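You operate a simulated robot arm through the tools that you are given. There is no shell and no other tool.

Carry out the task below with a simulated two-armed robot. There is one attempt and no reset: what you move stays moved.

JOB
Fold the divider in the small jig; put it in the white tray.
Fine: clamp down, then lever down to its stop and back, then clamp fully up.

Only the result counts: the job must be done as asked and must still hold three seconds after the hand-in. Knocking over, shifting, dropping, spilling or breaking anything else fails it. Flat cloth is picked up by pressing the open fingertips on it (5 to 10 N) and closing them slowly along it; thin cloth reads only 2 to 8 mm in the jaws.

ROBOT AND FRAMES
Two 7-joint arms with fingered hands on one trunk that stands fixed in place. Base frame: the origin is at the foot of the trunk, x ahead of it, y to its left, z up. Units: mm, rad, N and s.
The left shoulder is at [119, 173, 965], the right one opposite. With the tool pointing down near the work surface each hand reaches from about 460 to 880 mm from the base axis, measured 20 degrees to its own side. Payload 3.5 kg a hand.
The TCP of each hand is the grasp point between the finger pads, 25 mm short of the fingertips. In the tool frame z runs along the fingers and y along their closing line. Largest opening 88 mm; the body of the gripper starts 29 mm behind the TCP. The gripper is a hand of 3 fingers: y runs from the thumb to the fingers, the wrist lies at [-13, -97, -162] in the tool frame.
Orientation is told as [roll, pitch, yaw] about the base's x, y, z axes, in that order, counted from this pose: with the fingers straight down and the wrist toward the robot, the tool's x, y and z point along [0, 1, 0], [1, 0, 0] and [0, 0, -1] of the base frame.

CONTROLS
- The arms move only by the tool play_rows. It takes "left_plan", "right_plan" or both (then of equal length, played together; a hand with none holds still); each is a list of rows, each a list of 2 entries, a list of its own where there are three numbers: the shift along the tool's x, y, z in mm, then the turn, a rotation vector about the tool's x, y, z in rad. In form: [[[x, y, z], [ax, ay, az]], ...]. A call has 1 to 20 rows; each row shifts and turns the commanded pose from where the row before left it, along the tool's axes as they then stand. Rows are played at 5 a second. More than 50 mm and 0.15 rad between two rows, and nothing of the call is played. Where a pose cannot be reached the arm comes as near as it can. A force on the tool above 40 N (or 10 N above the force at the start of the call, whichever is more), or a blocked arm, ends the call early, and 0.2 s more pass. In this call time passes only in rows, and 0.2 s behind the last. The reply holds the time, the measured pose of the TCP, the force on the tool along the base axes, the opening and the grip force, in the units named above and with some noise, with the torque about the TCP (base axes, N m) and any sound that the robot's microphone picked up.
- Cameras (640 x 400 px; columns grow to the right, rows downward): "scene" is now at [279.3, 34.6, 1215.2]; the picture's right is [0.31, -0.94, -0.12], its down [-0.44, -0.03, -0.90] and it looks along [0.84, 0.34, -0.42] (base axes); focal length 214 px, centre (320, 200). "left" rides on the left gripper at [-58, -85, -99] in its tool frame; the picture's right is [-0.67, -0.35, 0.66], its down [0.69, -0.63, 0.37] and it looks along [0.29, 0.69, 0.66] (tool axes); focal length 261 px, centre (320, 200). "right" rides on the right gripper at [58, -85, -99] in its tool frame; the picture's right is [-0.67, 0.35, -0.66], its down [-0.69, -0.63, 0.37] and it looks along [-0.29, 0.69, 0.66] (tool axes); focal length 261 px, centre (320, 200). There is no depth. A picture from a camera that has moved, and an enlarged one, comes with that camera's place and axes in the base frame and with its lens. The place of the scene camera against the robot may be out by one fixed shift of up to 25 mm in any direction.
- grab_frame(camera): a new picture of that camera. No time passes.
- move_column(by): slides the trunk up (or, below 0, down) by that many mm; the arms and the scene camera ride with it, the base frame stays. It gives what a move gives, with no picture.
- move_fingers(index, middle, thumb_bend, thumb_turn, hand): sets how far each is bent, from 0 (flat) to 100 (curled in); at 30 the hand is open as for a grip, at 70 the pads meet at the TCP. One left out holds its place. A second passes; each finger stops where it meets its share of the squeeze, and holds until it gets a number again. It is the only way to open and close the hand. It gives what a move gives, with no picture; readings hold the bend of each and the force on the fingers (four entries, about 0 where the hand has none), thumb and palm. thumb_turn goes from beside the hand (0) to across from the fingers (100), as for a grip.
- turn_head(pan, tilt): turns the head with the scene camera to pan (to the left, within 1.501 rad either way) and tilt (down, from -0.506 to 1.204), counted from straight ahead of the robot. It gives what a move gives.
- enlarge(camera, box): a new picture of the part [left, top, right, bottom] of that camera's present view, enlarged. No time passes.
- hand_in(): hands the job in; it is judged then, once.

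Places have to be worked out from the pictures, the camera data and where the tool is seen. Open the grippers and draw the arms clear of the work before you hand the job in, unless the task says otherwise.

The tools are called as name(argument=value, ...) on one line, values as JSON. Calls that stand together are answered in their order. play_rows: Moves the arms, as the interface text tells. Its arguments: {"type":"object","properties":{"left_plan":{"type":"array","items":{"type":"array"}},"right_plan":{"type":"array","items":{"type":"array"}}},"required":[]} The other tools are called the same way: move_column (by) slides the trunk up or down; move_fingers (index, middle, thumb_bend, thumb_turn, hand) moves the fingers one by one; turn_head (pan, tilt) turns the head that bears the scene camera; grab_frame (camera) takes a picture; enlarge (camera, box) takes an enlarged picture of a part of a camera's view; hand_in () hands the job in.

At the start:

```text
time: 0.0
left_tool_pos: [397.3, 393.4, 1164.8]
left_orientation: [-0.001, 0.0, -0.001]
left_ft_force: [0.6, -0.3, -0.2]
left_torque: [-0.04, 0.0, 0.03]
left_opening: 88.2
left_grip_force: 0.1
left_shape: jaw
left_bend: [30.0, 30.0, 30.0, 98.0]
left_finger forces: [0.1, 0.1, 0.0, 0.0, 0.0, 0.1]
right_tool_pos: [459.6, -60.2, 1108.5]
right_orientation: [0.0, 0.002, 0.002]
right_ft_force: [-0.7, -0.4, 0.2]
right_torque: [0.0, 0.0, -0.01]
right_opening: 87.7
right_grip_force: 0.1
right_shape: jaw
right_bend: [30.0, 30.0, 30.0, 98.0]
right_finger forces: [0.0, 0.0, 0.0, 0.0, 0.0, 0.0]
trunk travel left (down, up): [-75.0, 380.0]
head pan, tilt: [0.344, 0.08]
```

scene: 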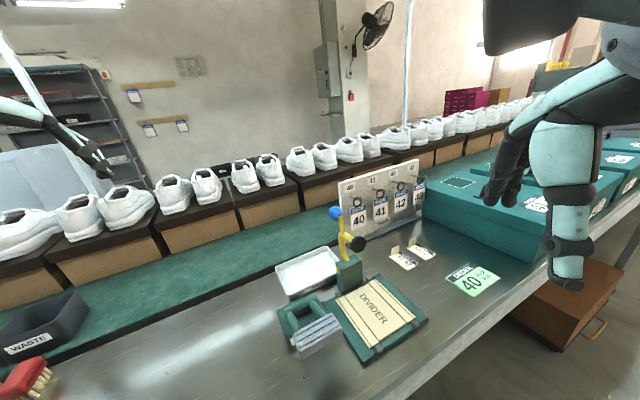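
right: 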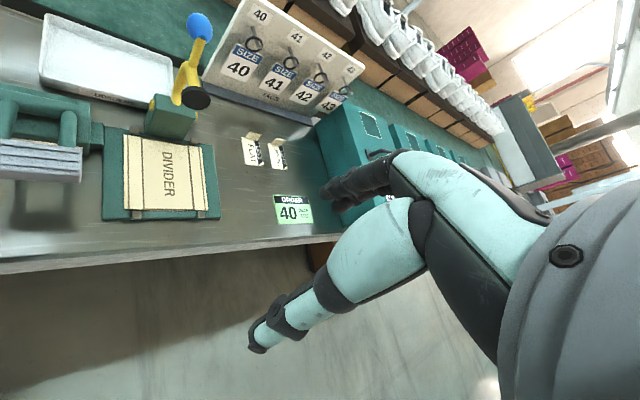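
left: 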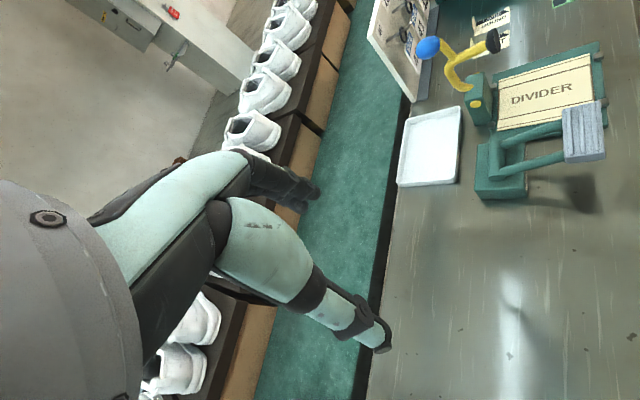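

I start by looking closer at the jig, the divider and the tray from all cameras.

enlarge(camera="scene", box=[260, 190, 460, 370])

enlarge(camera="right", box=[0, 0, 320, 230])

enlarge(camera="left", box=[380, 10, 640, 220])

```text
2.22 times, centred on (360, 280) of scene
camera zoom: at [279.3, 34.6, 1215.2], right [0.31, -0.94, -0.12], down [-0.44, -0.03, -0.9], along [0.84, 0.34, -0.42], focal length 477 px, centre (231, 22)
```

zoom: 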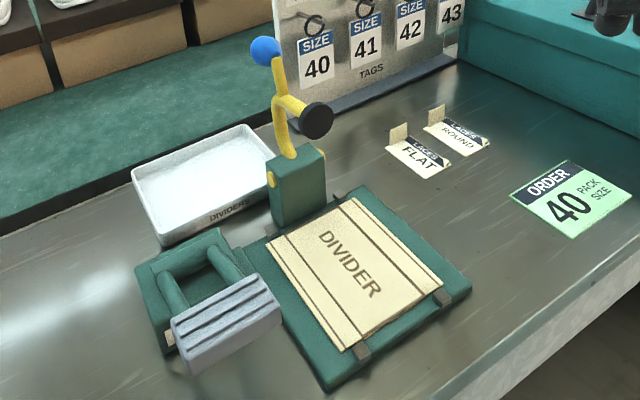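

```text
1.74 times, centred on (160, 115) of right
camera zoom: at [375.0, -1.6, 1208.1], right [0.35, -0.67, 0.66], down [-0.63, -0.69, -0.37], along [0.69, -0.28, -0.66], focal length 453 px, centre (598, 348)
```

zoom: 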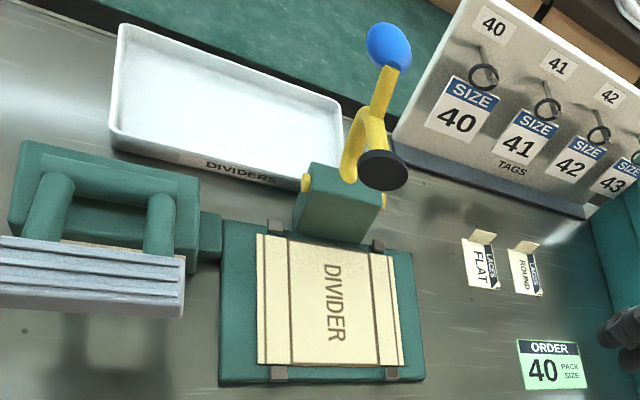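

```text
1.90 times, centred on (510, 115) of left
camera zoom: at [313.2, 335.3, 1264.2], right [-0.35, -0.67, -0.66], down [-0.63, 0.69, -0.37], along [0.69, 0.29, -0.66], focal length 496 px, centre (-42, 362)
```

zoom: 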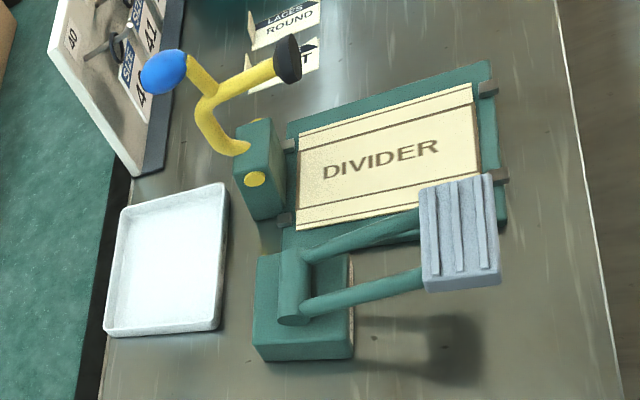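

The jig is turned about 45° to the robot. By triangulation the blue clamp ball is near (703,168,959), its pivot near (679,139,824), and the divider plane near z=776. I tilt the head down for a more central view.

turn_head(pan=0.25, tilt=0.5)

grab_frame(camera="scene")

enlarge(camera="scene", box=[200, 60, 440, 210])

```text
time: 0.9
left_tool_pos: [397.5, 394.6, 1164.8]
left_orientation: [0.001, 0.0, -0.001]
left_ft_force: [-0.6, 0.4, 0.0]
left_torque: [0.01, 0.02, 0.03]
left_opening: 87.6
left_grip_force: 0.0
left_shape: jaw
left_bend: [30.0, 30.0, 30.0, 98.0]
left_finger forces: [0.0, 0.0, 0.0, 0.1, 0.1, 0.1]
right_tool_pos: [460.5, -60.1, 1109.4]
right_orientation: [0.0, 0.001, 0.002]
right_ft_force: [0.0, -1.0, 0.0]
right_torque: [0.0, -0.01, 0.01]
right_opening: 87.7
right_grip_force: 0.1
right_shape: jaw
right_bend: [30.0, 30.0, 30.0, 98.0]
right_finger forces: [0.1, 0.0, 0.0, 0.1, 0.1, 0.0]
trunk travel left (down, up): [-75.0, 380.0]
head pan, tilt: [0.25, 0.499]
```

```text
taken
camera scene: at [266.7, 26.1, 1178.5], right [0.23, -0.97, -0.09], down [-0.75, -0.12, -0.65], along [0.62, 0.22, -0.76], focal length 214 px, centre (320, 200)
```

scene: 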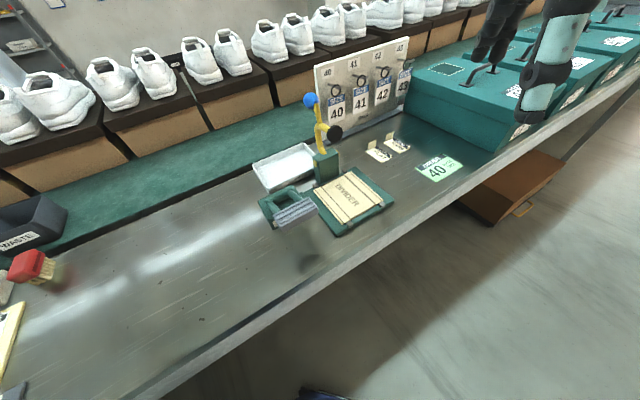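

```text
2.67 times, centred on (320, 135) of scene
camera zoom: at [266.7, 26.1, 1178.5], right [0.23, -0.97, -0.09], down [-0.75, -0.12, -0.65], along [0.62, 0.22, -0.76], focal length 572 px, centre (320, 373)
```

zoom: 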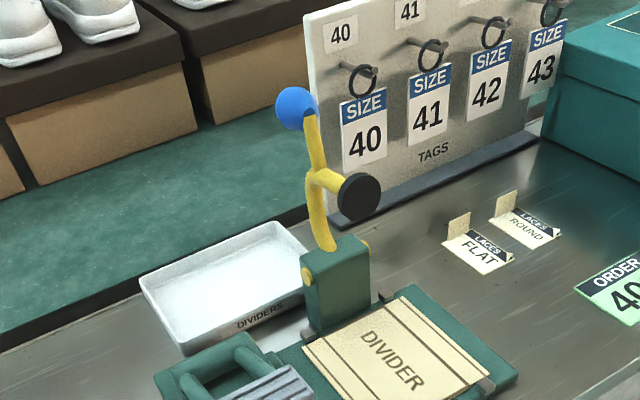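

The clamp is a toggle whose ball swings in the jig's front-back plane, so I will use the left hand with its closing line along the pivot axis (yaw −45°). I turn it and bring it over the jig at a safe height to look closer.

play_rows(left_plan=[[[0, 0, 0], [0, 0, 0.1309]], [[0, 0, 0], [0, 0, 0.1309]], [[0, 0, 0], [0, 0, 0.1309]], [[0, 0, 0], [0, 0, 0.1309]], [[0, 0, 0], [0, 0, 0.1309]], [[0, 0, 0], [0, 0, 0.1309]], [[2.4, 35, 8], [0, 0, 0]], [[2.4, 35, 8], [0, 0, 0]], [[2.4, 35, 8], [0, 0, 0]], [[2.4, 35, 8], [0, 0, 0]], [[2.4, 35, 8], [0, 0, 0]], [[2.4, 35, 8], [0, 0, 0]]])

grab_frame(camera="left")

grab_frame(camera="scene")

```text
time: 3.5
left_tool_pos: [581.6, 226.3, 1120.8]
left_orientation: [0.021, -0.025, -0.715]
left_ft_force: [-0.1, -0.2, -0.4]
left_torque: [0.02, 0.02, 0.01]
left_opening: 87.8
left_grip_force: 0.0
left_shape: jaw
left_bend: [30.0, 30.0, 30.0, 98.0]
left_finger forces: [0.1, 0.0, 0.0, 0.1, 0.0, 0.1]
left hand out of reach, approached as far as the arm can: row 4, 5, 6
right_tool_pos: [460.1, -60.4, 1108.9]
right_orientation: [0.0, 0.001, 0.001]
right_ft_force: [-0.2, -0.4, 0.1]
right_torque: [-0.04, -0.02, -0.03]
right_opening: 87.9
right_grip_force: 0.1
right_shape: jaw
right_bend: [30.0, 30.0, 30.0, 98.0]
right_finger forces: [0.0, 0.0, 0.0, 0.1, 0.1, 0.0]
trunk travel left (down, up): [-75.0, 380.0]
head pan, tilt: [0.25, 0.499]
```

```text
taken
camera left: at [476.0, 237.1, 1218.4], right [-0.68, -0.28, -0.68], down [-0.01, 0.93, -0.37], along [0.73, -0.24, -0.64], focal length 261 px, centre (320, 200)
```

left: 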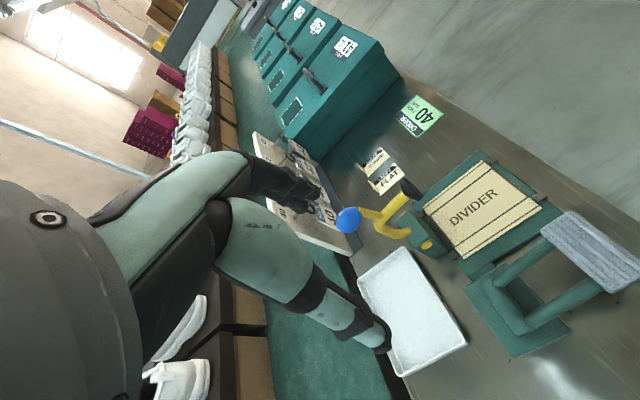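

```text
taken
camera scene: at [267.5, 25.2, 1178.2], right [0.23, -0.97, -0.09], down [-0.76, -0.12, -0.64], along [0.61, 0.22, -0.76], focal length 214 px, centre (320, 200)
```

scene: 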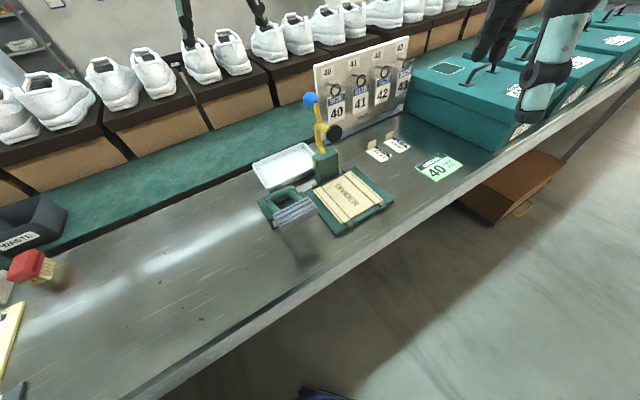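

The turn stopped a little short (yaw −0.715). I correct it, descend a little toward the jig, and look again.

play_rows(left_plan=[[[0, 0, 0], [0.003, -0.0325, 0.07]], [[0, 0, 20], [0, 0, 0]]])

enlarge(camera="left", box=[320, 140, 640, 380])

enlarge(camera="right", box=[0, 0, 240, 240])

```text
time: 4.1
left_tool_pos: [580.8, 225.2, 1100.7]
left_orientation: [-0.012, -0.023, -0.787]
left_ft_force: [0.2, 1.2, -0.5]
left_torque: [-0.02, -0.01, 0.0]
left_opening: 87.7
left_grip_force: 0.0
left_shape: jaw
left_bend: [30.0, 30.0, 30.0, 98.0]
left_finger forces: [0.0, 0.0, 0.0, 0.0, 0.1, 0.0]
right_tool_pos: [459.6, -59.4, 1108.6]
right_orientation: [0.0, 0.001, 0.002]
right_ft_force: [0.6, 0.3, 0.2]
right_torque: [-0.01, -0.03, -0.02]
right_opening: 87.7
right_grip_force: 0.0
right_shape: jaw
right_bend: [30.0, 30.0, 30.0, 98.0]
right_finger forces: [0.0, 0.0, 0.0, 0.0, 0.0, 0.0]
trunk travel left (down, up): [-75.0, 380.0]
head pan, tilt: [0.25, 0.499]
```

```text
1.67 times, centred on (480, 260) of left
camera zoom: at [479.2, 245.9, 1200.2], right [-0.72, -0.24, -0.65], down [0.04, 0.92, -0.39], along [0.7, -0.31, -0.65], focal length 434 px, centre (53, 100)
```

zoom: 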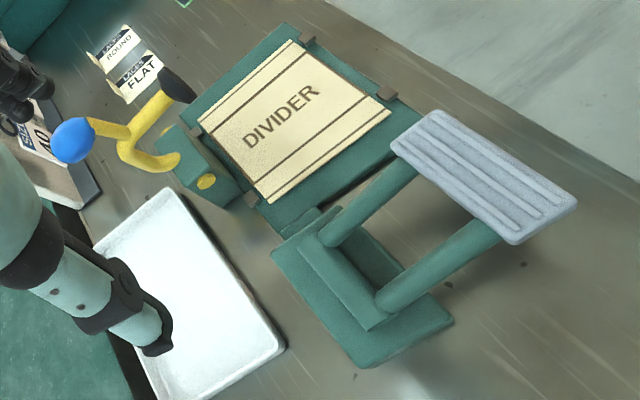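

```text
1.67 times, centred on (120, 120) of right
camera zoom: at [375.1, -1.2, 1208.0], right [0.35, -0.67, 0.66], down [-0.63, -0.69, -0.36], along [0.69, -0.28, -0.66], focal length 434 px, centre (653, 333)
```

zoom: 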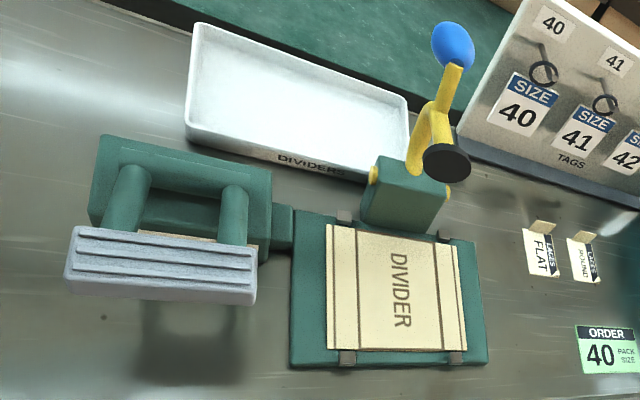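

Both views agree: ball centre ≈ (703,167,959), diameter ≈ 33 mm; pedal top ≈ (482,151,868), pivoting near (558,192,827). I bring the open left hand above the ball.

play_rows(left_plan=[[[0, 0, 0], [0.025, -0.008, 0]], [[9.1, 25.4, 0], [0, 0, 0]], [[9.1, 25.4, 10], [0, 0, 0]], [[9.1, 25.4, 10], [0, 0, 0]], [[9.1, 25.4, 10], [0, 0, 0]], [[9.1, 25.4, 10], [0, 0, 0]]])

grab_frame(camera="left")

enlarge(camera="scene", box=[200, 0, 480, 240])

enlarge(camera="right", box=[0, 0, 320, 240])

```text
time: 5.5
left_tool_pos: [628.7, 213.1, 1039.7]
left_orientation: [-0.022, 0.004, -0.785]
left_ft_force: [0.3, -0.5, 0.0]
left_torque: [-0.01, 0.03, 0.01]
left_opening: 87.9
left_grip_force: 0.1
left_shape: jaw
left_bend: [30.0, 30.0, 30.0, 98.0]
left_finger forces: [0.1, 0.1, 0.0, 0.0, 0.1, 0.0]
left hand out of reach, approached as far as the arm can: row 2, 3, 4, 5, 6
right_tool_pos: [459.7, -59.6, 1108.9]
right_orientation: [0.001, 0.0, 0.002]
right_ft_force: [0.7, 0.2, 0.3]
right_torque: [0.01, 0.0, 0.01]
right_opening: 87.6
right_grip_force: 0.0
right_shape: jaw
right_bend: [30.0, 30.0, 30.0, 98.0]
right_finger forces: [0.1, 0.0, 0.1, 0.0, 0.1, 0.1]
trunk travel left (down, up): [-75.0, 380.0]
head pan, tilt: [0.25, 0.499]
```

```text
taken
camera left: at [529.8, 233.3, 1141.8], right [-0.73, -0.23, -0.64], down [0.04, 0.93, -0.38], along [0.68, -0.3, -0.67], focal length 261 px, centre (320, 200)
```

left: 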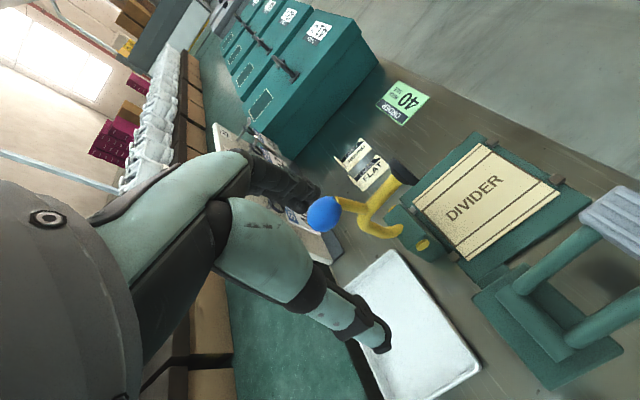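

```text
1.67 times, centred on (340, 120) of scene
camera zoom: at [267.1, 26.2, 1178.3], right [0.23, -0.97, -0.09], down [-0.75, -0.12, -0.65], along [0.61, 0.22, -0.76], focal length 358 px, centre (287, 333)
```

zoom: 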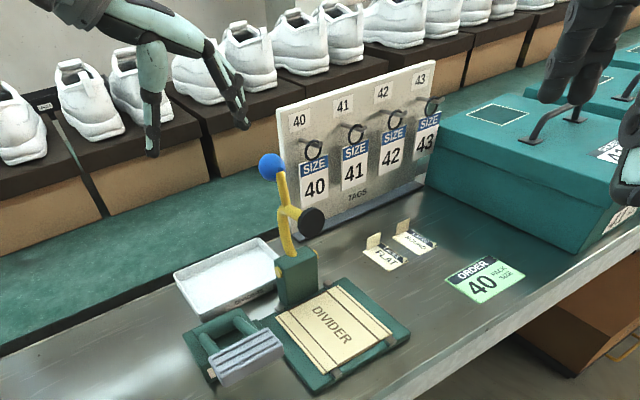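

```text
1.67 times, centred on (160, 120) of right
camera zoom: at [375.4, -1.4, 1207.9], right [0.35, -0.67, 0.66], down [-0.63, -0.69, -0.36], along [0.69, -0.28, -0.66], focal length 434 px, centre (587, 333)
```

zoom: 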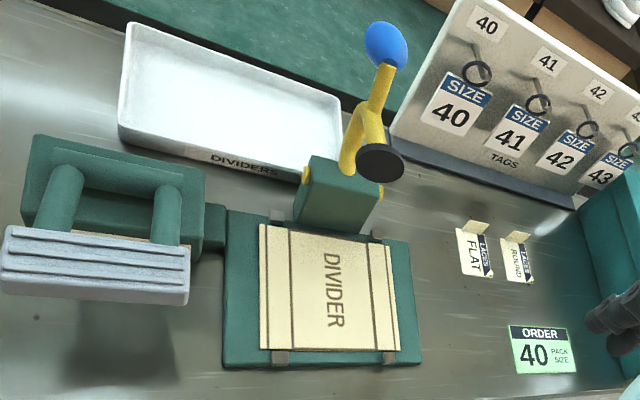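

The arm cannot get there fingers-down with the shoulder this low relative to the hand. I raise the trunk so the forearm can come from above.

move_column(by=200)

```text
time: 7.7
left_tool_pos: [508.6, 212.8, 1407.7]
left_orientation: [0.183, -0.191, -0.806]
left_ft_force: [-0.5, -0.2, 0.1]
left_torque: [-0.01, 0.01, 0.02]
left_opening: 87.7
left_grip_force: 0.0
left_shape: jaw
left_bend: [30.0, 30.0, 30.0, 98.0]
left_finger forces: [0.0, 0.0, 0.1, 0.0, 0.1, 0.0]
right_tool_pos: [460.5, -59.9, 1308.3]
right_orientation: [0.001, 0.001, 0.001]
right_ft_force: [-0.5, 0.4, -0.5]
right_torque: [0.03, -0.03, 0.01]
right_opening: 87.8
right_grip_force: 0.1
right_shape: jaw
right_bend: [30.0, 30.0, 30.0, 98.0]
right_finger forces: [0.0, 0.1, 0.0, 0.0, 0.1, 0.0]
trunk travel left (down, up): [-275.0, 180.0]
head pan, tilt: [0.25, 0.499]
```

The left hand drifted while its target was out of reach. I straighten it and lower it in small steps from here to find out what is reachable.

play_rows(left_plan=[[[0, 0, 20], [0.095, -0.091, -0.01]], [[0, 0, 20], [0.095, -0.091, -0.01]], [[0, 0, 40], [0, 0, 0]], [[0, 0, 40], [0, 0, 0]]])

```text
time: 8.7
left_tool_pos: [494.0, 223.7, 1277.6]
left_orientation: [-0.005, -0.007, -0.771]
left_ft_force: [0.3, 0.3, 0.0]
left_torque: [-0.02, 0.01, 0.0]
left_opening: 87.8
left_grip_force: 0.0
left_shape: jaw
left_bend: [30.0, 30.0, 30.0, 98.0]
left_finger forces: [0.1, 0.1, 0.0, 0.1, 0.1, 0.0]
left hand out of reach, approached as far as the arm can: row 1, 2
right_tool_pos: [458.4, -58.5, 1309.6]
right_orientation: [0.0, 0.001, 0.002]
right_ft_force: [-0.3, -0.1, -0.5]
right_torque: [0.01, -0.03, 0.01]
right_opening: 87.7
right_grip_force: 0.0
right_shape: jaw
right_bend: [30.0, 30.0, 30.0, 98.0]
right_finger forces: [0.1, 0.1, 0.0, 0.1, 0.1, 0.1]
trunk travel left (down, up): [-275.0, 180.0]
head pan, tilt: [0.25, 0.499]
```

Reachable again. I go down and toward the ball in modest steps, keeping well above the clamp.

play_rows(left_plan=[[[0, 0, 40], [0, 0, 0]], [[0, 0, 40], [0, 0, 0]], [[0, 0, 40], [0, 0, 0]], [[0, 0, 40], [0, 0, 0]], [[18, 31, 0], [0, 0, 0]], [[18, 31, 0], [0, 0, 0]], [[18, 31, 0], [0, 0, 0]]])

```text
time: 10.2
left_tool_pos: [543.7, 216.2, 1124.6]
left_orientation: [-0.004, -0.006, -0.769]
left_ft_force: [0.9, -0.6, -0.2]
left_torque: [-0.01, 0.0, 0.0]
left_opening: 88.0
left_grip_force: 0.1
left_shape: jaw
left_bend: [30.0, 30.0, 30.0, 98.0]
left_finger forces: [0.0, 0.1, 0.1, 0.0, 0.0, 0.0]
left hand out of reach, approached as far as the arm can: row 6, 7
right_tool_pos: [458.5, -59.4, 1308.6]
right_orientation: [0.001, 0.0, 0.0]
right_ft_force: [0.2, 0.4, -0.3]
right_torque: [0.03, 0.01, 0.01]
right_opening: 87.6
right_grip_force: 0.1
right_shape: jaw
right_bend: [30.0, 30.0, 30.0, 98.0]
right_finger forces: [0.1, 0.0, 0.0, 0.0, 0.0, 0.0]
trunk travel left (down, up): [-275.0, 180.0]
head pan, tilt: [0.25, 0.499]
```

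The yaw with fingers straight down is what limits the arm. Since only the closing line must stay along the pivot axis, I tilt the fingers 45° about that line, so the forearm points forward.

play_rows(left_plan=[[[0, 0, 0], [0, 0.131, 0]], [[0, 0, 0], [0, 0.131, 0]], [[0, 0, 0], [0, 0.131, 0]], [[0, 0, 0], [0, 0.131, 0]], [[0, 0, 0], [0, 0.131, 0]], [[0, 0, 0], [0, 0.131, 0]]])

```text
time: 11.7
left_tool_pos: [545.4, 215.4, 1123.2]
left_orientation: [0.783, -0.007, -0.769]
left_ft_force: [-0.6, 1.3, 0.1]
left_torque: [0.01, -0.02, 0.03]
left_opening: 88.0
left_grip_force: 0.1
left_shape: jaw
left_bend: [30.0, 30.0, 30.0, 98.0]
left_finger forces: [0.0, 0.0, 0.0, 0.1, 0.0, 0.0]
right_tool_pos: [459.1, -60.0, 1308.4]
right_orientation: [0.001, 0.0, 0.002]
right_ft_force: [0.3, -0.2, -0.1]
right_torque: [-0.02, 0.03, 0.0]
right_opening: 87.7
right_grip_force: 0.2
right_shape: jaw
right_bend: [30.0, 30.0, 30.0, 98.0]
right_finger forces: [0.0, 0.0, 0.0, 0.0, 0.0, 0.0]
trunk travel left (down, up): [-275.0, 180.0]
head pan, tilt: [0.25, 0.499]
```

That is reachable. Now to a standoff 100 mm from the ball along the finger direction.

play_rows(left_plan=[[[-12.4, 29.1, 13.9], [0, 0, 0]], [[-12.4, 29.1, 13.9], [0, 0, 0]], [[-12.4, 29.1, 13.9], [0, 0, 0]], [[-12.4, 29.1, 13.9], [0, 0, 0]], [[-12.4, 29.1, 13.9], [0, 0, 0]]])

grab_frame(camera="left")

enlarge(camera="scene", box=[180, 40, 500, 240])

grab_frame(camera="right")

```text
time: 12.8
left_tool_pos: [548.8, 225.2, 1104.9]
left_orientation: [0.781, -0.008, -0.77]
left_ft_force: [-0.7, -0.5, 0.4]
left_torque: [0.01, 0.02, 0.0]
left_opening: 87.7
left_grip_force: 0.1
left_shape: jaw
left_bend: [30.0, 30.0, 30.0, 98.0]
left_finger forces: [0.0, 0.1, 0.0, 0.0, 0.1, 0.0]
left hand out of reach, approached as far as the arm can: row 1, 2, 3, 4, 5
right_tool_pos: [460.5, -59.0, 1309.2]
right_orientation: [0.0, 0.001, 0.002]
right_ft_force: [0.2, 0.6, -0.2]
right_torque: [-0.01, -0.04, 0.01]
right_opening: 87.6
right_grip_force: 0.0
right_shape: jaw
right_bend: [30.0, 30.0, 30.0, 98.0]
right_finger forces: [0.1, 0.1, 0.1, 0.0, 0.1, 0.1]
trunk travel left (down, up): [-275.0, 180.0]
head pan, tilt: [0.25, 0.499]
```

```text
taken
camera left: at [411.1, 204.4, 1133.7], right [-0.26, 0.23, -0.94], down [0.06, 0.97, 0.22], along [0.96, -0.01, -0.26], focal length 261 px, centre (320, 200)
```

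left: 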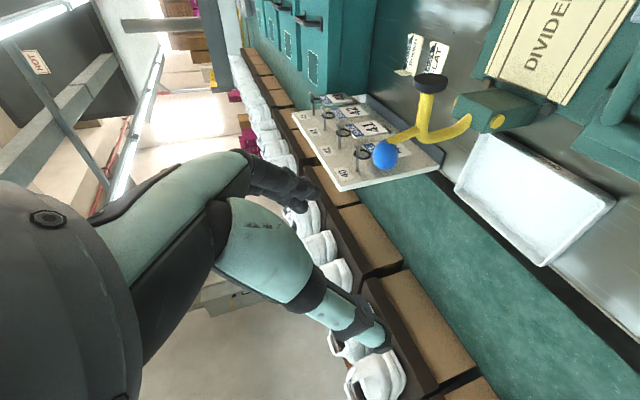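

```text
2.00 times, centred on (340, 140) of scene
camera zoom: at [121.6, 26.1, 1445.2], right [0.25, -0.97, -0.02], down [-0.54, -0.12, -0.83], along [0.81, 0.22, -0.55], focal length 429 px, centre (280, 320)
```

zoom: 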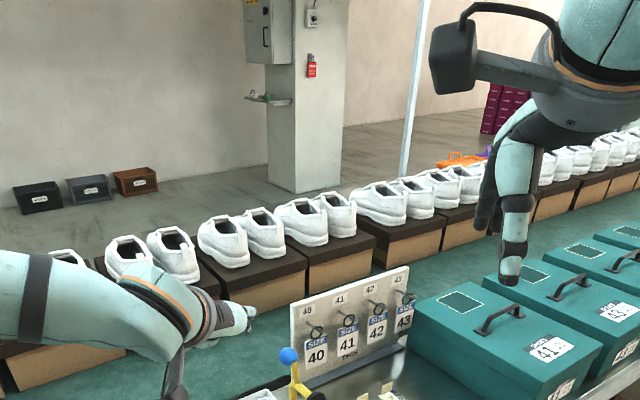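

```text
taken
camera right: at [374.9, -1.6, 1408.1], right [0.35, -0.67, 0.66], down [-0.63, -0.69, -0.37], along [0.69, -0.28, -0.66], focal length 261 px, centre (320, 200)
```

right: 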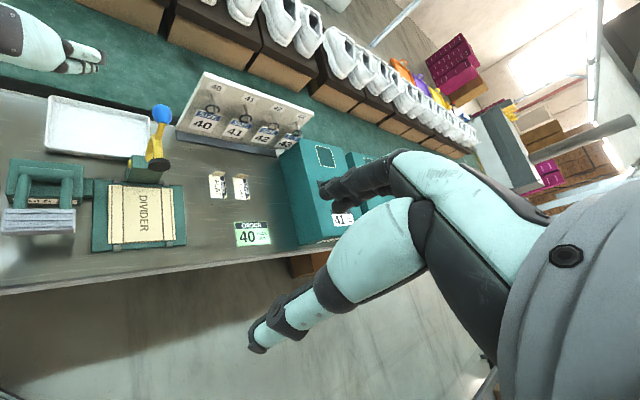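

The scene camera's new place (x −145, z +267) shows the torso leans forward less when raised, so raising cost reach. I lift the hand first, then bring the trunk back down with the tilted hand.

play_rows(left_plan=[[[31, -10, -31], [0, 0, 0]], [[31, -10, -31], [0, 0, 0]], [[31, -10, -31], [0, 0, 0]]])

move_column(by=-150)

```text
time: 13.7
left_tool_pos: [525.9, 249.6, 1235.1]
left_orientation: [0.781, -0.007, -0.77]
left_ft_force: [0.3, -0.3, 0.2]
left_torque: [0.0, 0.01, 0.01]
left_opening: 87.8
left_grip_force: 0.0
left_shape: jaw
left_bend: [30.0, 30.0, 30.0, 98.0]
left_finger forces: [0.1, 0.0, 0.0, 0.0, 0.0, 0.1]
right_tool_pos: [459.4, -60.2, 1309.5]
right_orientation: [-0.001, 0.0, 0.002]
right_ft_force: [0.2, 0.5, 0.1]
right_torque: [0.0, 0.02, -0.01]
right_opening: 87.8
right_grip_force: 0.1
right_shape: jaw
right_bend: [30.0, 30.0, 30.0, 98.0]
right_finger forces: [0.0, 0.0, 0.0, 0.0, 0.0, 0.0]
trunk travel left (down, up): [-275.0, 180.0]
head pan, tilt: [0.25, 0.499]
```

```text
time: 15.4
left_tool_pos: [526.8, 248.5, 1083.6]
left_orientation: [0.784, -0.008, -0.77]
left_ft_force: [0.4, 0.5, 0.3]
left_torque: [0.03, 0.01, 0.0]
left_opening: 88.1
left_grip_force: 0.0
left_shape: jaw
left_bend: [30.0, 30.0, 30.0, 98.0]
left_finger forces: [0.0, 0.0, 0.1, 0.0, 0.0, 0.0]
right_tool_pos: [459.7, -59.0, 1159.2]
right_orientation: [0.0, -0.001, 0.002]
right_ft_force: [-0.3, 0.1, 0.2]
right_torque: [0.01, 0.0, -0.03]
right_opening: 87.7
right_grip_force: 0.1
right_shape: jaw
right_bend: [30.0, 30.0, 30.0, 98.0]
right_finger forces: [0.1, 0.0, 0.0, 0.0, 0.0, 0.0]
trunk travel left (down, up): [-125.0, 330.0]
head pan, tilt: [0.25, 0.499]
```

play_rows(left_plan=[[[-7.1, 30.3, 5.6], [0, 0, 0]], [[-7.1, 30.3, 5.6], [0, 0, 0]], [[-7.1, 30.3, 5.6], [0, 0, 0]], [[-7.1, 30.3, 5.6], [0, 0, 0]]])

grab_frame(camera="scene")

```text
time: 16.4
left_tool_pos: [598.2, 178.3, 1053.3]
left_orientation: [0.782, -0.007, -0.768]
left_ft_force: [0.4, -0.1, 0.2]
left_torque: [-0.01, -0.02, -0.01]
left_opening: 88.0
left_grip_force: 0.0
left_shape: jaw
left_bend: [30.0, 30.0, 30.0, 98.0]
left_finger forces: [0.0, 0.0, 0.0, 0.0, 0.1, 0.1]
left hand out of reach, approached as far as the arm can: row 4
right_tool_pos: [460.8, -60.1, 1158.4]
right_orientation: [0.001, 0.002, 0.003]
right_ft_force: [0.8, -0.5, -0.5]
right_torque: [0.02, 0.01, -0.03]
right_opening: 87.6
right_grip_force: 0.0
right_shape: jaw
right_bend: [30.0, 30.0, 30.0, 98.0]
right_finger forces: [0.0, 0.0, 0.0, 0.0, 0.1, 0.0]
trunk travel left (down, up): [-125.0, 330.0]
head pan, tilt: [0.25, 0.499]
```

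```text
taken
camera scene: at [223.1, 26.3, 1254.7], right [0.24, -0.97, -0.07], down [-0.69, -0.12, -0.71], along [0.68, 0.22, -0.7], focal length 214 px, centre (320, 200)
```

scene: 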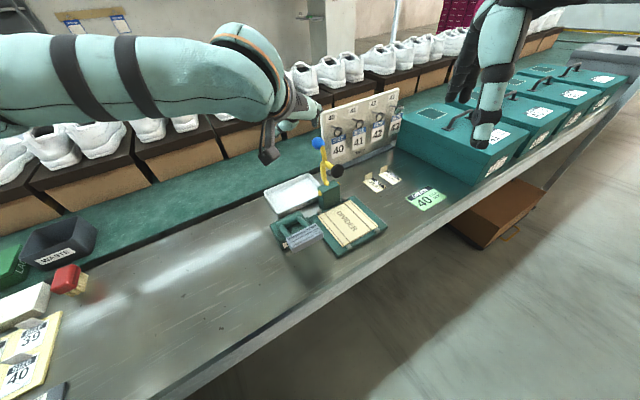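

Near the reach limit still; the lower, more forward-leaning trunk should help. I raise the hand a bit and lower the trunk.

play_rows(left_plan=[[[28, -10, -28], [0, 0, 0]], [[28, -10, -28], [0, 0, 0]]])

move_column(by=-120)

grab_frame(camera="scene")

```text
time: 17.0
left_tool_pos: [584.0, 190.7, 1132.6]
left_orientation: [0.781, -0.008, -0.77]
left_ft_force: [-0.7, 0.6, 1.0]
left_torque: [-0.01, 0.0, 0.01]
left_opening: 88.1
left_grip_force: 0.0
left_shape: jaw
left_bend: [30.0, 30.0, 30.0, 98.0]
left_finger forces: [0.0, 0.0, 0.0, 0.0, 0.0, 0.0]
right_tool_pos: [459.5, -59.7, 1159.9]
right_orientation: [-0.001, 0.0, 0.003]
right_ft_force: [-0.1, -0.1, -0.7]
right_torque: [0.0, 0.02, -0.05]
right_opening: 87.9
right_grip_force: 0.0
right_shape: jaw
right_bend: [30.0, 30.0, 30.0, 98.0]
right_finger forces: [0.0, 0.0, 0.1, 0.0, 0.0, 0.1]
trunk travel left (down, up): [-125.0, 330.0]
head pan, tilt: [0.25, 0.499]
```

```text
time: 18.5
left_tool_pos: [582.5, 190.6, 1013.8]
left_orientation: [0.784, -0.007, -0.769]
left_ft_force: [-0.6, 0.2, 0.1]
left_torque: [0.02, -0.03, 0.01]
left_opening: 87.5
left_grip_force: 0.1
left_shape: jaw
left_bend: [30.0, 30.0, 30.0, 98.0]
left_finger forces: [0.0, 0.1, 0.1, 0.0, 0.0, 0.0]
right_tool_pos: [458.7, -59.7, 1041.2]
right_orientation: [-0.002, -0.002, 0.0]
right_ft_force: [-0.7, 0.2, -0.1]
right_torque: [-0.03, -0.04, -0.01]
right_opening: 87.7
right_grip_force: 0.0
right_shape: jaw
right_bend: [30.0, 30.0, 30.0, 98.0]
right_finger forces: [0.0, 0.1, 0.0, 0.0, 0.1, 0.0]
trunk travel left (down, up): [-5.0, 450.0]
head pan, tilt: [0.25, 0.499]
```

```text
taken
camera scene: at [331.6, 26.1, 1060.3], right [0.21, -0.97, -0.12], down [-0.84, -0.12, -0.53], along [0.5, 0.22, -0.84], focal length 214 px, centre (320, 200)
```

scene: 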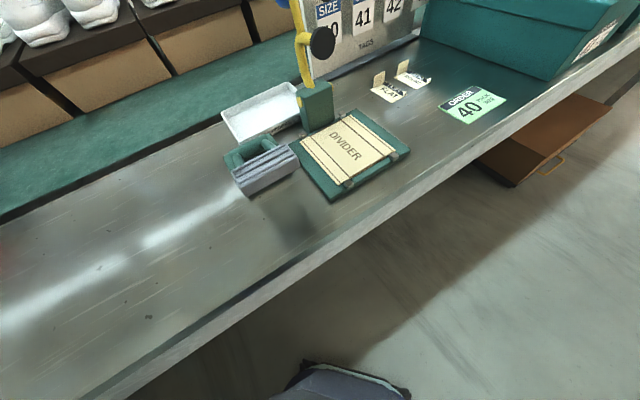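

play_rows(left_plan=[[[2.2, 25.5, -3.5], [0, 0, 0]], [[2.2, 25.5, -3.5], [0, 0, 0]], [[2.2, 25.5, -3.5], [0, 0, 0]], [[2.2, 25.5, -3.5], [0, 0, 0]]])

turn_head(pan=0.25, tilt=0.1)

grab_frame(camera="scene")

grab_frame(camera="left")

grab_frame(camera="right")

```text
time: 19.5
left_tool_pos: [619.7, 154.6, 1023.0]
left_orientation: [0.784, -0.005, -0.769]
left_ft_force: [-0.8, 0.4, -0.2]
left_torque: [-0.03, -0.01, 0.01]
left_opening: 88.0
left_grip_force: 0.0
left_shape: jaw
left_bend: [30.0, 30.0, 30.0, 98.0]
left_finger forces: [0.0, 0.1, 0.1, 0.0, 0.1, 0.0]
left hand out of reach, approached as far as the arm can: row 3, 4
right_tool_pos: [461.0, -60.1, 1038.5]
right_orientation: [0.0, 0.001, 0.002]
right_ft_force: [0.3, -0.6, -0.1]
right_torque: [-0.02, 0.0, 0.01]
right_opening: 87.8
right_grip_force: 0.1
right_shape: jaw
right_bend: [30.0, 30.0, 30.0, 98.0]
right_finger forces: [0.0, 0.1, 0.0, 0.0, 0.0, 0.1]
trunk travel left (down, up): [-5.0, 450.0]
head pan, tilt: [0.25, 0.499]
```

```text
time: 20.4
left_tool_pos: [619.0, 154.2, 1022.9]
left_orientation: [0.782, -0.006, -0.772]
left_ft_force: [-0.2, -0.4, 0.2]
left_torque: [-0.02, 0.07, -0.05]
left_opening: 87.6
left_grip_force: 0.0
left_shape: jaw
left_bend: [30.0, 30.0, 30.0, 98.0]
left_finger forces: [0.1, 0.0, 0.0, 0.0, 0.0, 0.1]
right_tool_pos: [459.8, -59.7, 1039.8]
right_orientation: [0.0, 0.001, 0.001]
right_ft_force: [0.0, -0.1, -1.0]
right_torque: [0.0, 0.02, 0.01]
right_opening: 87.9
right_grip_force: 0.1
right_shape: jaw
right_bend: [30.0, 30.0, 30.0, 98.0]
right_finger forces: [0.1, 0.1, 0.0, 0.0, 0.1, 0.1]
trunk travel left (down, up): [-5.0, 450.0]
head pan, tilt: [0.25, 0.099]
```

```text
taken
camera scene: at [352.0, 26.3, 1091.2], right [0.21, -0.97, -0.12], down [-0.58, -0.02, -0.81], along [0.78, 0.25, -0.57], focal length 214 px, centre (320, 200)
```

scene: 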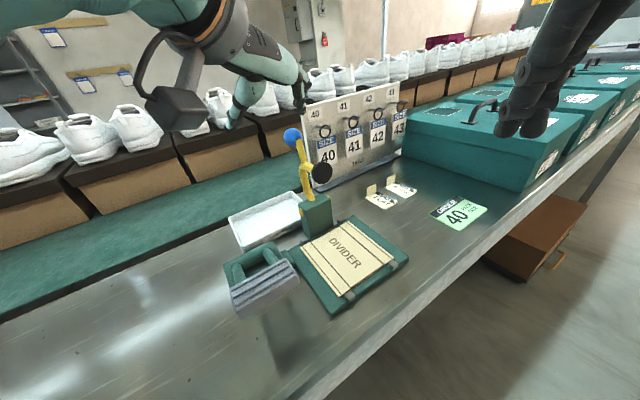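

```text
taken
camera left: at [481.0, 133.1, 1053.4], right [-0.26, 0.23, -0.94], down [0.07, 0.97, 0.22], along [0.96, -0.01, -0.26], focal length 261 px, centre (320, 200)
```

left: 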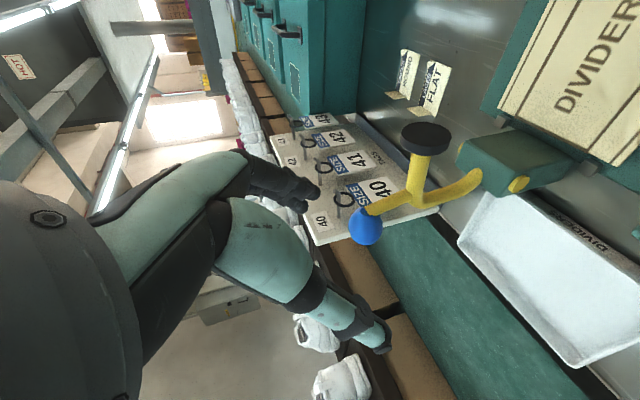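

```text
taken
camera right: at [375.1, -1.6, 1138.0], right [0.35, -0.67, 0.66], down [-0.63, -0.69, -0.37], along [0.69, -0.28, -0.66], focal length 261 px, centre (320, 200)
```

right: 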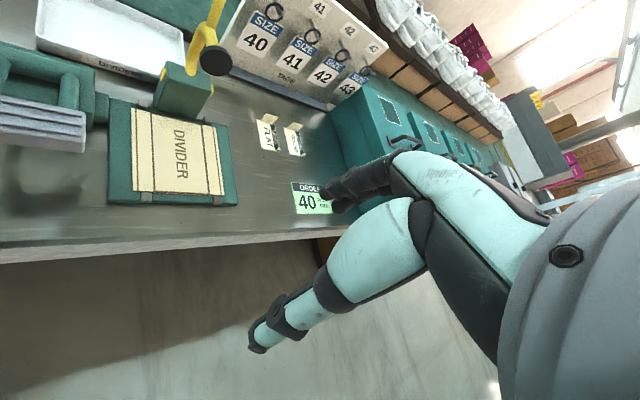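

The limit is the wrist angle when the hand is high, not distance. A more forward-pointing hand (tilt 60°) is nearer to a neutral wrist; I tilt further, restore the trunk height, and continue.

play_rows(left_plan=[[[0, -5, -10], [0, 0.131, 0.008]], [[0, -5, -10], [0, 0.131, 0.008]]])

move_column(by=70)

```text
time: 21.0
left_tool_pos: [602.6, 152.3, 1037.2]
left_orientation: [1.044, 0.007, -0.779]
left_ft_force: [-0.4, -0.5, -0.5]
left_torque: [-0.01, 0.03, 0.03]
left_opening: 87.9
left_grip_force: 0.1
left_shape: jaw
left_bend: [30.0, 30.0, 30.0, 98.0]
left_finger forces: [0.0, 0.0, 0.1, 0.0, 0.0, 0.0]
right_tool_pos: [460.7, -59.6, 1038.5]
right_orientation: [-0.001, 0.002, 0.002]
right_ft_force: [-1.2, -0.8, 0.0]
right_torque: [-0.04, 0.03, 0.01]
right_opening: 87.5
right_grip_force: 0.0
right_shape: jaw
right_bend: [30.0, 30.0, 30.0, 98.0]
right_finger forces: [0.0, 0.1, 0.1, 0.1, 0.0, 0.0]
trunk travel left (down, up): [-5.0, 450.0]
head pan, tilt: [0.25, 0.099]
```

```text
time: 22.1
left_tool_pos: [541.7, 153.1, 1184.6]
left_orientation: [1.139, -0.089, -0.783]
left_ft_force: [-0.1, -0.6, 0.0]
left_torque: [-0.01, 0.02, -0.04]
left_opening: 87.7
left_grip_force: 0.1
left_shape: jaw
left_bend: [30.0, 30.0, 30.0, 98.0]
left_finger forces: [0.1, 0.0, 0.1, 0.1, 0.1, 0.1]
right_tool_pos: [461.6, -59.9, 1107.6]
right_orientation: [0.001, 0.001, 0.001]
right_ft_force: [0.0, 0.3, 0.5]
right_torque: [-0.03, 0.02, 0.02]
right_opening: 87.6
right_grip_force: 0.0
right_shape: jaw
right_bend: [30.0, 30.0, 30.0, 98.0]
right_finger forces: [0.1, 0.0, 0.1, 0.0, 0.1, 0.0]
trunk travel left (down, up): [-75.0, 380.0]
head pan, tilt: [0.25, 0.099]
```

play_rows(left_plan=[[[-34.6, 0, 20], [0.089, -0.092, 0]], [[-34.6, 0, 20], [0, 0, 0]], [[-16.1, 26, 20.1], [0, 0, 0]], [[-16.1, 26, 20.1], [0, 0, 0]], [[-16.1, 26, 20.1], [0, 0, 0]], [[-16.1, 26, 20.1], [0, 0, 0]]])

grab_frame(camera="scene")

grab_frame(camera="left")

```text
time: 23.4
left_tool_pos: [607.6, 178.4, 1084.4]
left_orientation: [1.041, -0.048, -0.703]
left_ft_force: [1.1, 0.1, 0.6]
left_torque: [0.02, 0.0, -0.01]
left_opening: 88.0
left_grip_force: 0.0
left_shape: jaw
left_bend: [30.0, 30.0, 30.0, 98.0]
left_finger forces: [0.0, 0.0, 0.1, 0.0, 0.0, 0.0]
left hand out of reach, approached as far as the arm can: row 1, 3, 4, 5, 6
right_tool_pos: [460.2, -59.2, 1109.5]
right_orientation: [0.0, 0.0, 0.004]
right_ft_force: [-0.3, 0.6, -0.5]
right_torque: [0.05, -0.01, 0.02]
right_opening: 88.0
right_grip_force: 0.1
right_shape: jaw
right_bend: [30.0, 30.0, 30.0, 98.0]
right_finger forces: [0.0, 0.1, 0.0, 0.1, 0.0, 0.1]
trunk travel left (down, up): [-75.0, 380.0]
head pan, tilt: [0.25, 0.099]
```

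```text
taken
camera scene: at [281.5, 26.5, 1212.5], right [0.23, -0.97, -0.09], down [-0.46, -0.02, -0.89], along [0.86, 0.25, -0.45], focal length 214 px, centre (320, 200)
```

scene: 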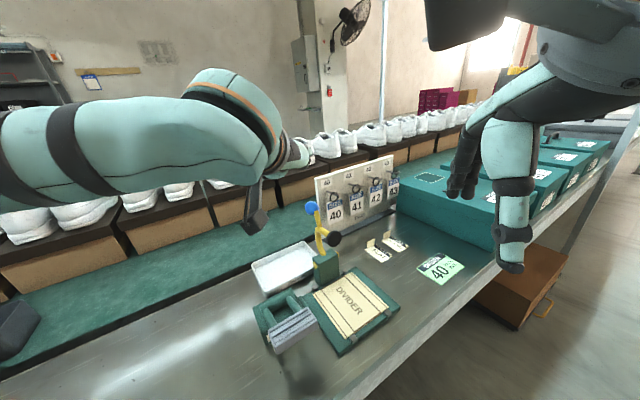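

```text
taken
camera left: at [468.6, 144.9, 1081.8], right [-0.09, 0.37, -0.93], down [-0.07, 0.92, 0.38], along [0.99, 0.09, -0.05], focal length 261 px, centre (320, 200)
```

left: 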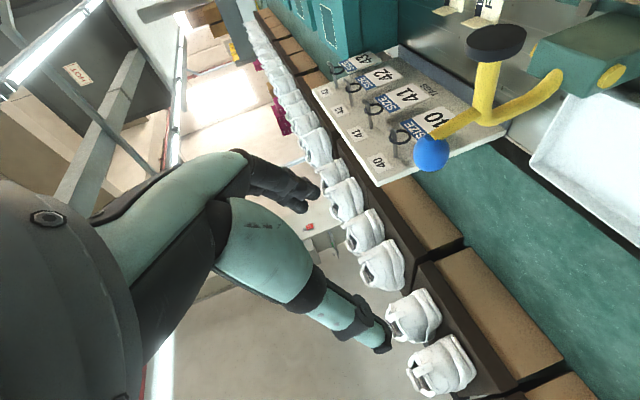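

The elbow-out pose with this over-turned palm is what blocks the left arm. A handshake-like pose of the right hand, fingers pointing left behind the ball, is far more natural and can cage the ball through its whole swing. I park the left arm back to its neutral pose first.

play_rows(left_plan=[[[0, -20, 0], [0.006, -0.13, 0]], [[0, -20, 0], [0.006, -0.13, 0]], [[0, -20, 0], [0.006, -0.13, 0]], [[0, -20, 0], [0.006, -0.13, 0]], [[0, -20, 0], [0.006, -0.13, 0]], [[0, -20, 0], [0.006, -0.13, 0]], [[0, -20, 0], [0.006, -0.13, 0]], [[0, -20, 0], [0.006, -0.13, 0]], [[0, -12, 0], [0, 0, -0.117]], [[0, -12, 0], [0, 0, -0.117]], [[0, -12, 0], [0, 0, -0.117]], [[0, -12, 0], [0, 0, -0.117]], [[0, -12, 0], [0, 0, -0.117]], [[0, -12, 0], [0, 0, -0.117]]])

grab_frame(camera="scene")

```text
time: 26.4
left_tool_pos: [417.8, 309.0, 1078.9]
left_orientation: [-0.006, -0.008, 0.02]
left_ft_force: [0.5, 0.4, -0.7]
left_torque: [-0.04, -0.02, 0.01]
left_opening: 87.8
left_grip_force: 0.1
left_shape: jaw
left_bend: [30.0, 30.0, 30.0, 98.0]
left_finger forces: [0.1, 0.0, 0.0, 0.1, 0.1, 0.1]
right_tool_pos: [460.1, -60.9, 1108.9]
right_orientation: [-0.001, -0.001, 0.002]
right_ft_force: [0.5, 0.0, 0.4]
right_torque: [-0.02, 0.01, -0.01]
right_opening: 87.8
right_grip_force: 0.1
right_shape: jaw
right_bend: [30.0, 30.0, 30.0, 98.0]
right_finger forces: [0.0, 0.0, 0.1, 0.0, 0.1, 0.0]
trunk travel left (down, up): [-75.0, 380.0]
head pan, tilt: [0.25, 0.099]
```

```text
taken
camera scene: at [281.1, 26.3, 1212.6], right [0.23, -0.97, -0.09], down [-0.46, -0.02, -0.89], along [0.86, 0.25, -0.45], focal length 214 px, centre (320, 200)
```

scene: 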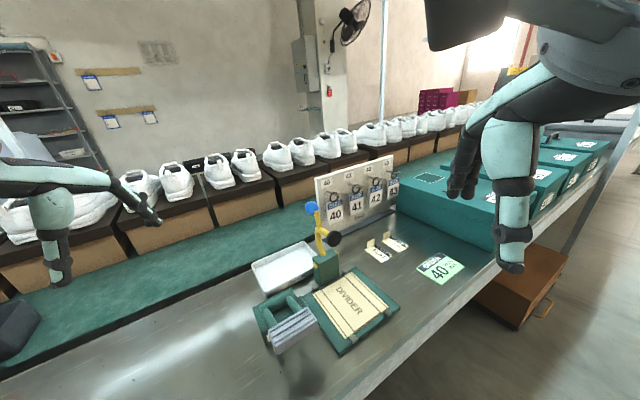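

Left arm is neutral and clear. Now I roll the right hand 90° so its fingers point left, moving forward a bit.

play_rows(right_plan=[[[0, 6, 0], [0, 0.131, 0]], [[0, 6, 0], [0, 0.131, 0]], [[0, 6, 0], [0, 0.131, 0]], [[0, 6, 0], [0, 0.131, 0]], [[0, 6, 0], [0, 0.131, 0]], [[0, 6, 0], [0, 0.131, 0]], [[0, 6, 0], [0, 0.131, 0]], [[0, 6, 0], [0, 0.131, 0]], [[0, 6, 0], [0, 0.131, 0]], [[0, 6, 0], [0, 0.131, 0]], [[0, 6, 0], [0, 0.131, 0]], [[0, 6, 0], [0, 0.131, 0]]])

grab_frame(camera="scene")

```text
time: 29.1
left_tool_pos: [418.4, 308.2, 1077.8]
left_orientation: [-0.006, -0.004, 0.02]
left_ft_force: [0.9, -0.3, 0.9]
left_torque: [0.02, 0.03, 0.0]
left_opening: 87.5
left_grip_force: 0.1
left_shape: jaw
left_bend: [30.0, 30.0, 30.0, 98.0]
left_finger forces: [0.0, 0.0, 0.0, 0.1, 0.0, 0.0]
right_tool_pos: [533.0, -60.8, 1107.6]
right_orientation: [1.577, 0.0, 0.001]
right_ft_force: [-0.3, -0.4, -0.2]
right_torque: [0.01, -0.02, 0.01]
right_opening: 87.8
right_grip_force: 0.1
right_shape: jaw
right_bend: [30.0, 30.0, 30.0, 98.0]
right_finger forces: [0.0, 0.1, 0.0, 0.1, 0.0, 0.0]
trunk travel left (down, up): [-75.0, 380.0]
head pan, tilt: [0.25, 0.099]
```

```text
taken
camera scene: at [282.0, 26.1, 1212.3], right [0.23, -0.97, -0.09], down [-0.46, -0.02, -0.89], along [0.86, 0.25, -0.45], focal length 214 px, centre (320, 200)
```

scene: 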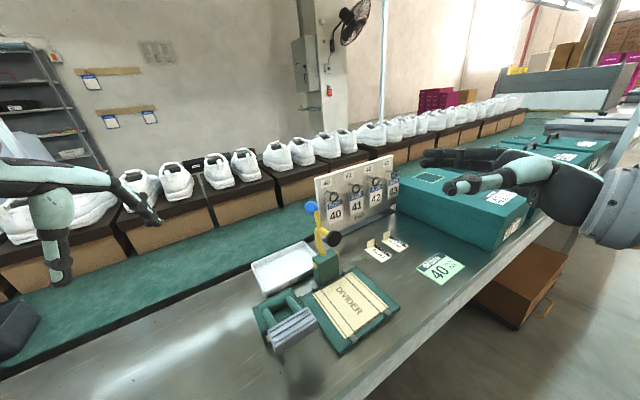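

Reaches easily. I now yaw +20° and go to a standoff 90 mm to the right of the ball at its height.

play_rows(right_plan=[[[0, 0, 0], [0.117, 0, 0]], [[0, 0, 0], [0.117, 0, 0]], [[0, 0, 0], [0.117, 0, 0]], [[-18.2, 29.7, 8.2], [0, 0, 0]], [[-18.2, 29.7, 8.2], [0, 0, 0]], [[-18.2, 29.7, 8.2], [0, 0, 0]], [[-18.2, 29.7, 8.2], [0, 0, 0]], [[-18.2, 29.7, 6], [0, 0, 0]], [[-18.2, 29.7, 6], [0, 0, 0]], [[-18.2, 29.7, 4], [0, 0, 0]], [[-16, 29.7, 4], [0, 0, 0]]])

grab_frame(camera="scene")

grab_frame(camera="right")

grab_frame(camera="left")

```text
time: 31.4
left_tool_pos: [419.0, 308.4, 1077.9]
left_orientation: [-0.008, -0.007, 0.02]
left_ft_force: [-0.1, 0.4, -0.1]
left_torque: [-0.02, 0.01, -0.04]
left_opening: 87.9
left_grip_force: 0.1
left_shape: jaw
left_bend: [30.0, 30.0, 30.0, 98.0]
left_finger forces: [0.0, 0.0, 0.1, 0.0, 0.0, 0.1]
right_tool_pos: [728.2, 69.3, 970.4]
right_orientation: [1.573, 0.001, 0.352]
right_ft_force: [-0.5, -0.1, 1.5]
right_torque: [-0.01, -0.01, 0.04]
right_opening: 87.8
right_grip_force: 0.1
right_shape: jaw
right_bend: [30.0, 30.0, 30.0, 98.0]
right_finger forces: [0.0, 0.0, 0.0, 0.0, 0.1, 0.1]
right hand out of reach, approached as far as the arm can: row 11
trunk travel left (down, up): [-75.0, 380.0]
head pan, tilt: [0.25, 0.099]
```

```text
taken
camera scene: at [281.4, 26.6, 1212.5], right [0.23, -0.97, -0.09], down [-0.46, -0.02, -0.89], along [0.86, 0.25, -0.45], focal length 214 px, centre (320, 200)
```

scene: 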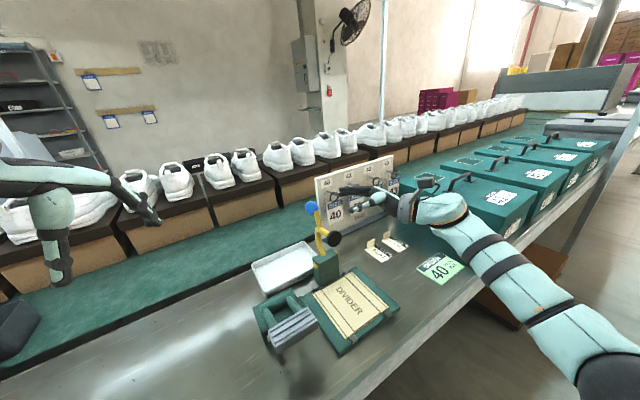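

```text
taken
camera right: at [682.7, -52.4, 1028.1], right [0.55, -0.49, -0.67], down [-0.72, 0.13, -0.68], along [0.42, 0.86, -0.28], focal length 261 px, centre (320, 200)
```

right: 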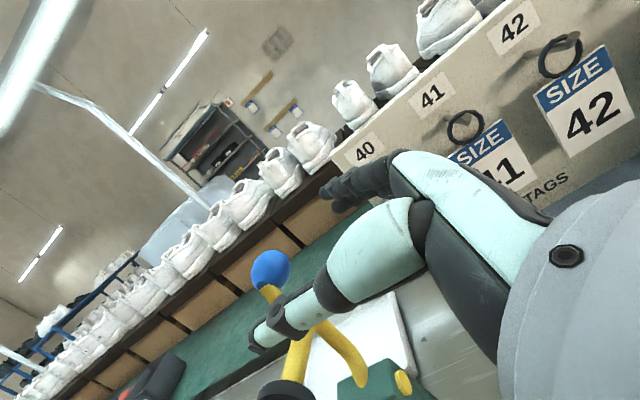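

```text
taken
camera left: at [334.5, 249.3, 1178.0], right [-0.33, -0.68, -0.65], down [-0.64, 0.67, -0.37], along [0.69, 0.29, -0.66], focal length 261 px, centre (320, 200)
```

left: 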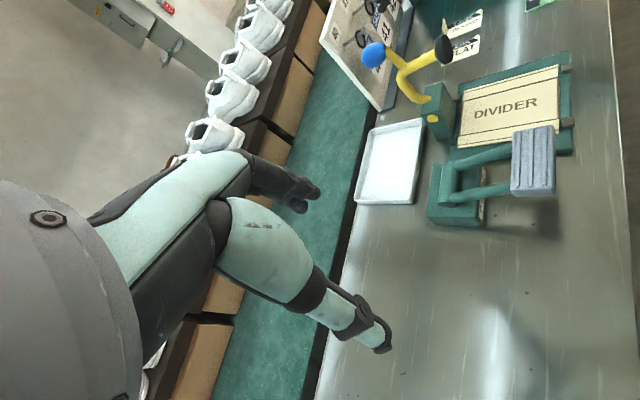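

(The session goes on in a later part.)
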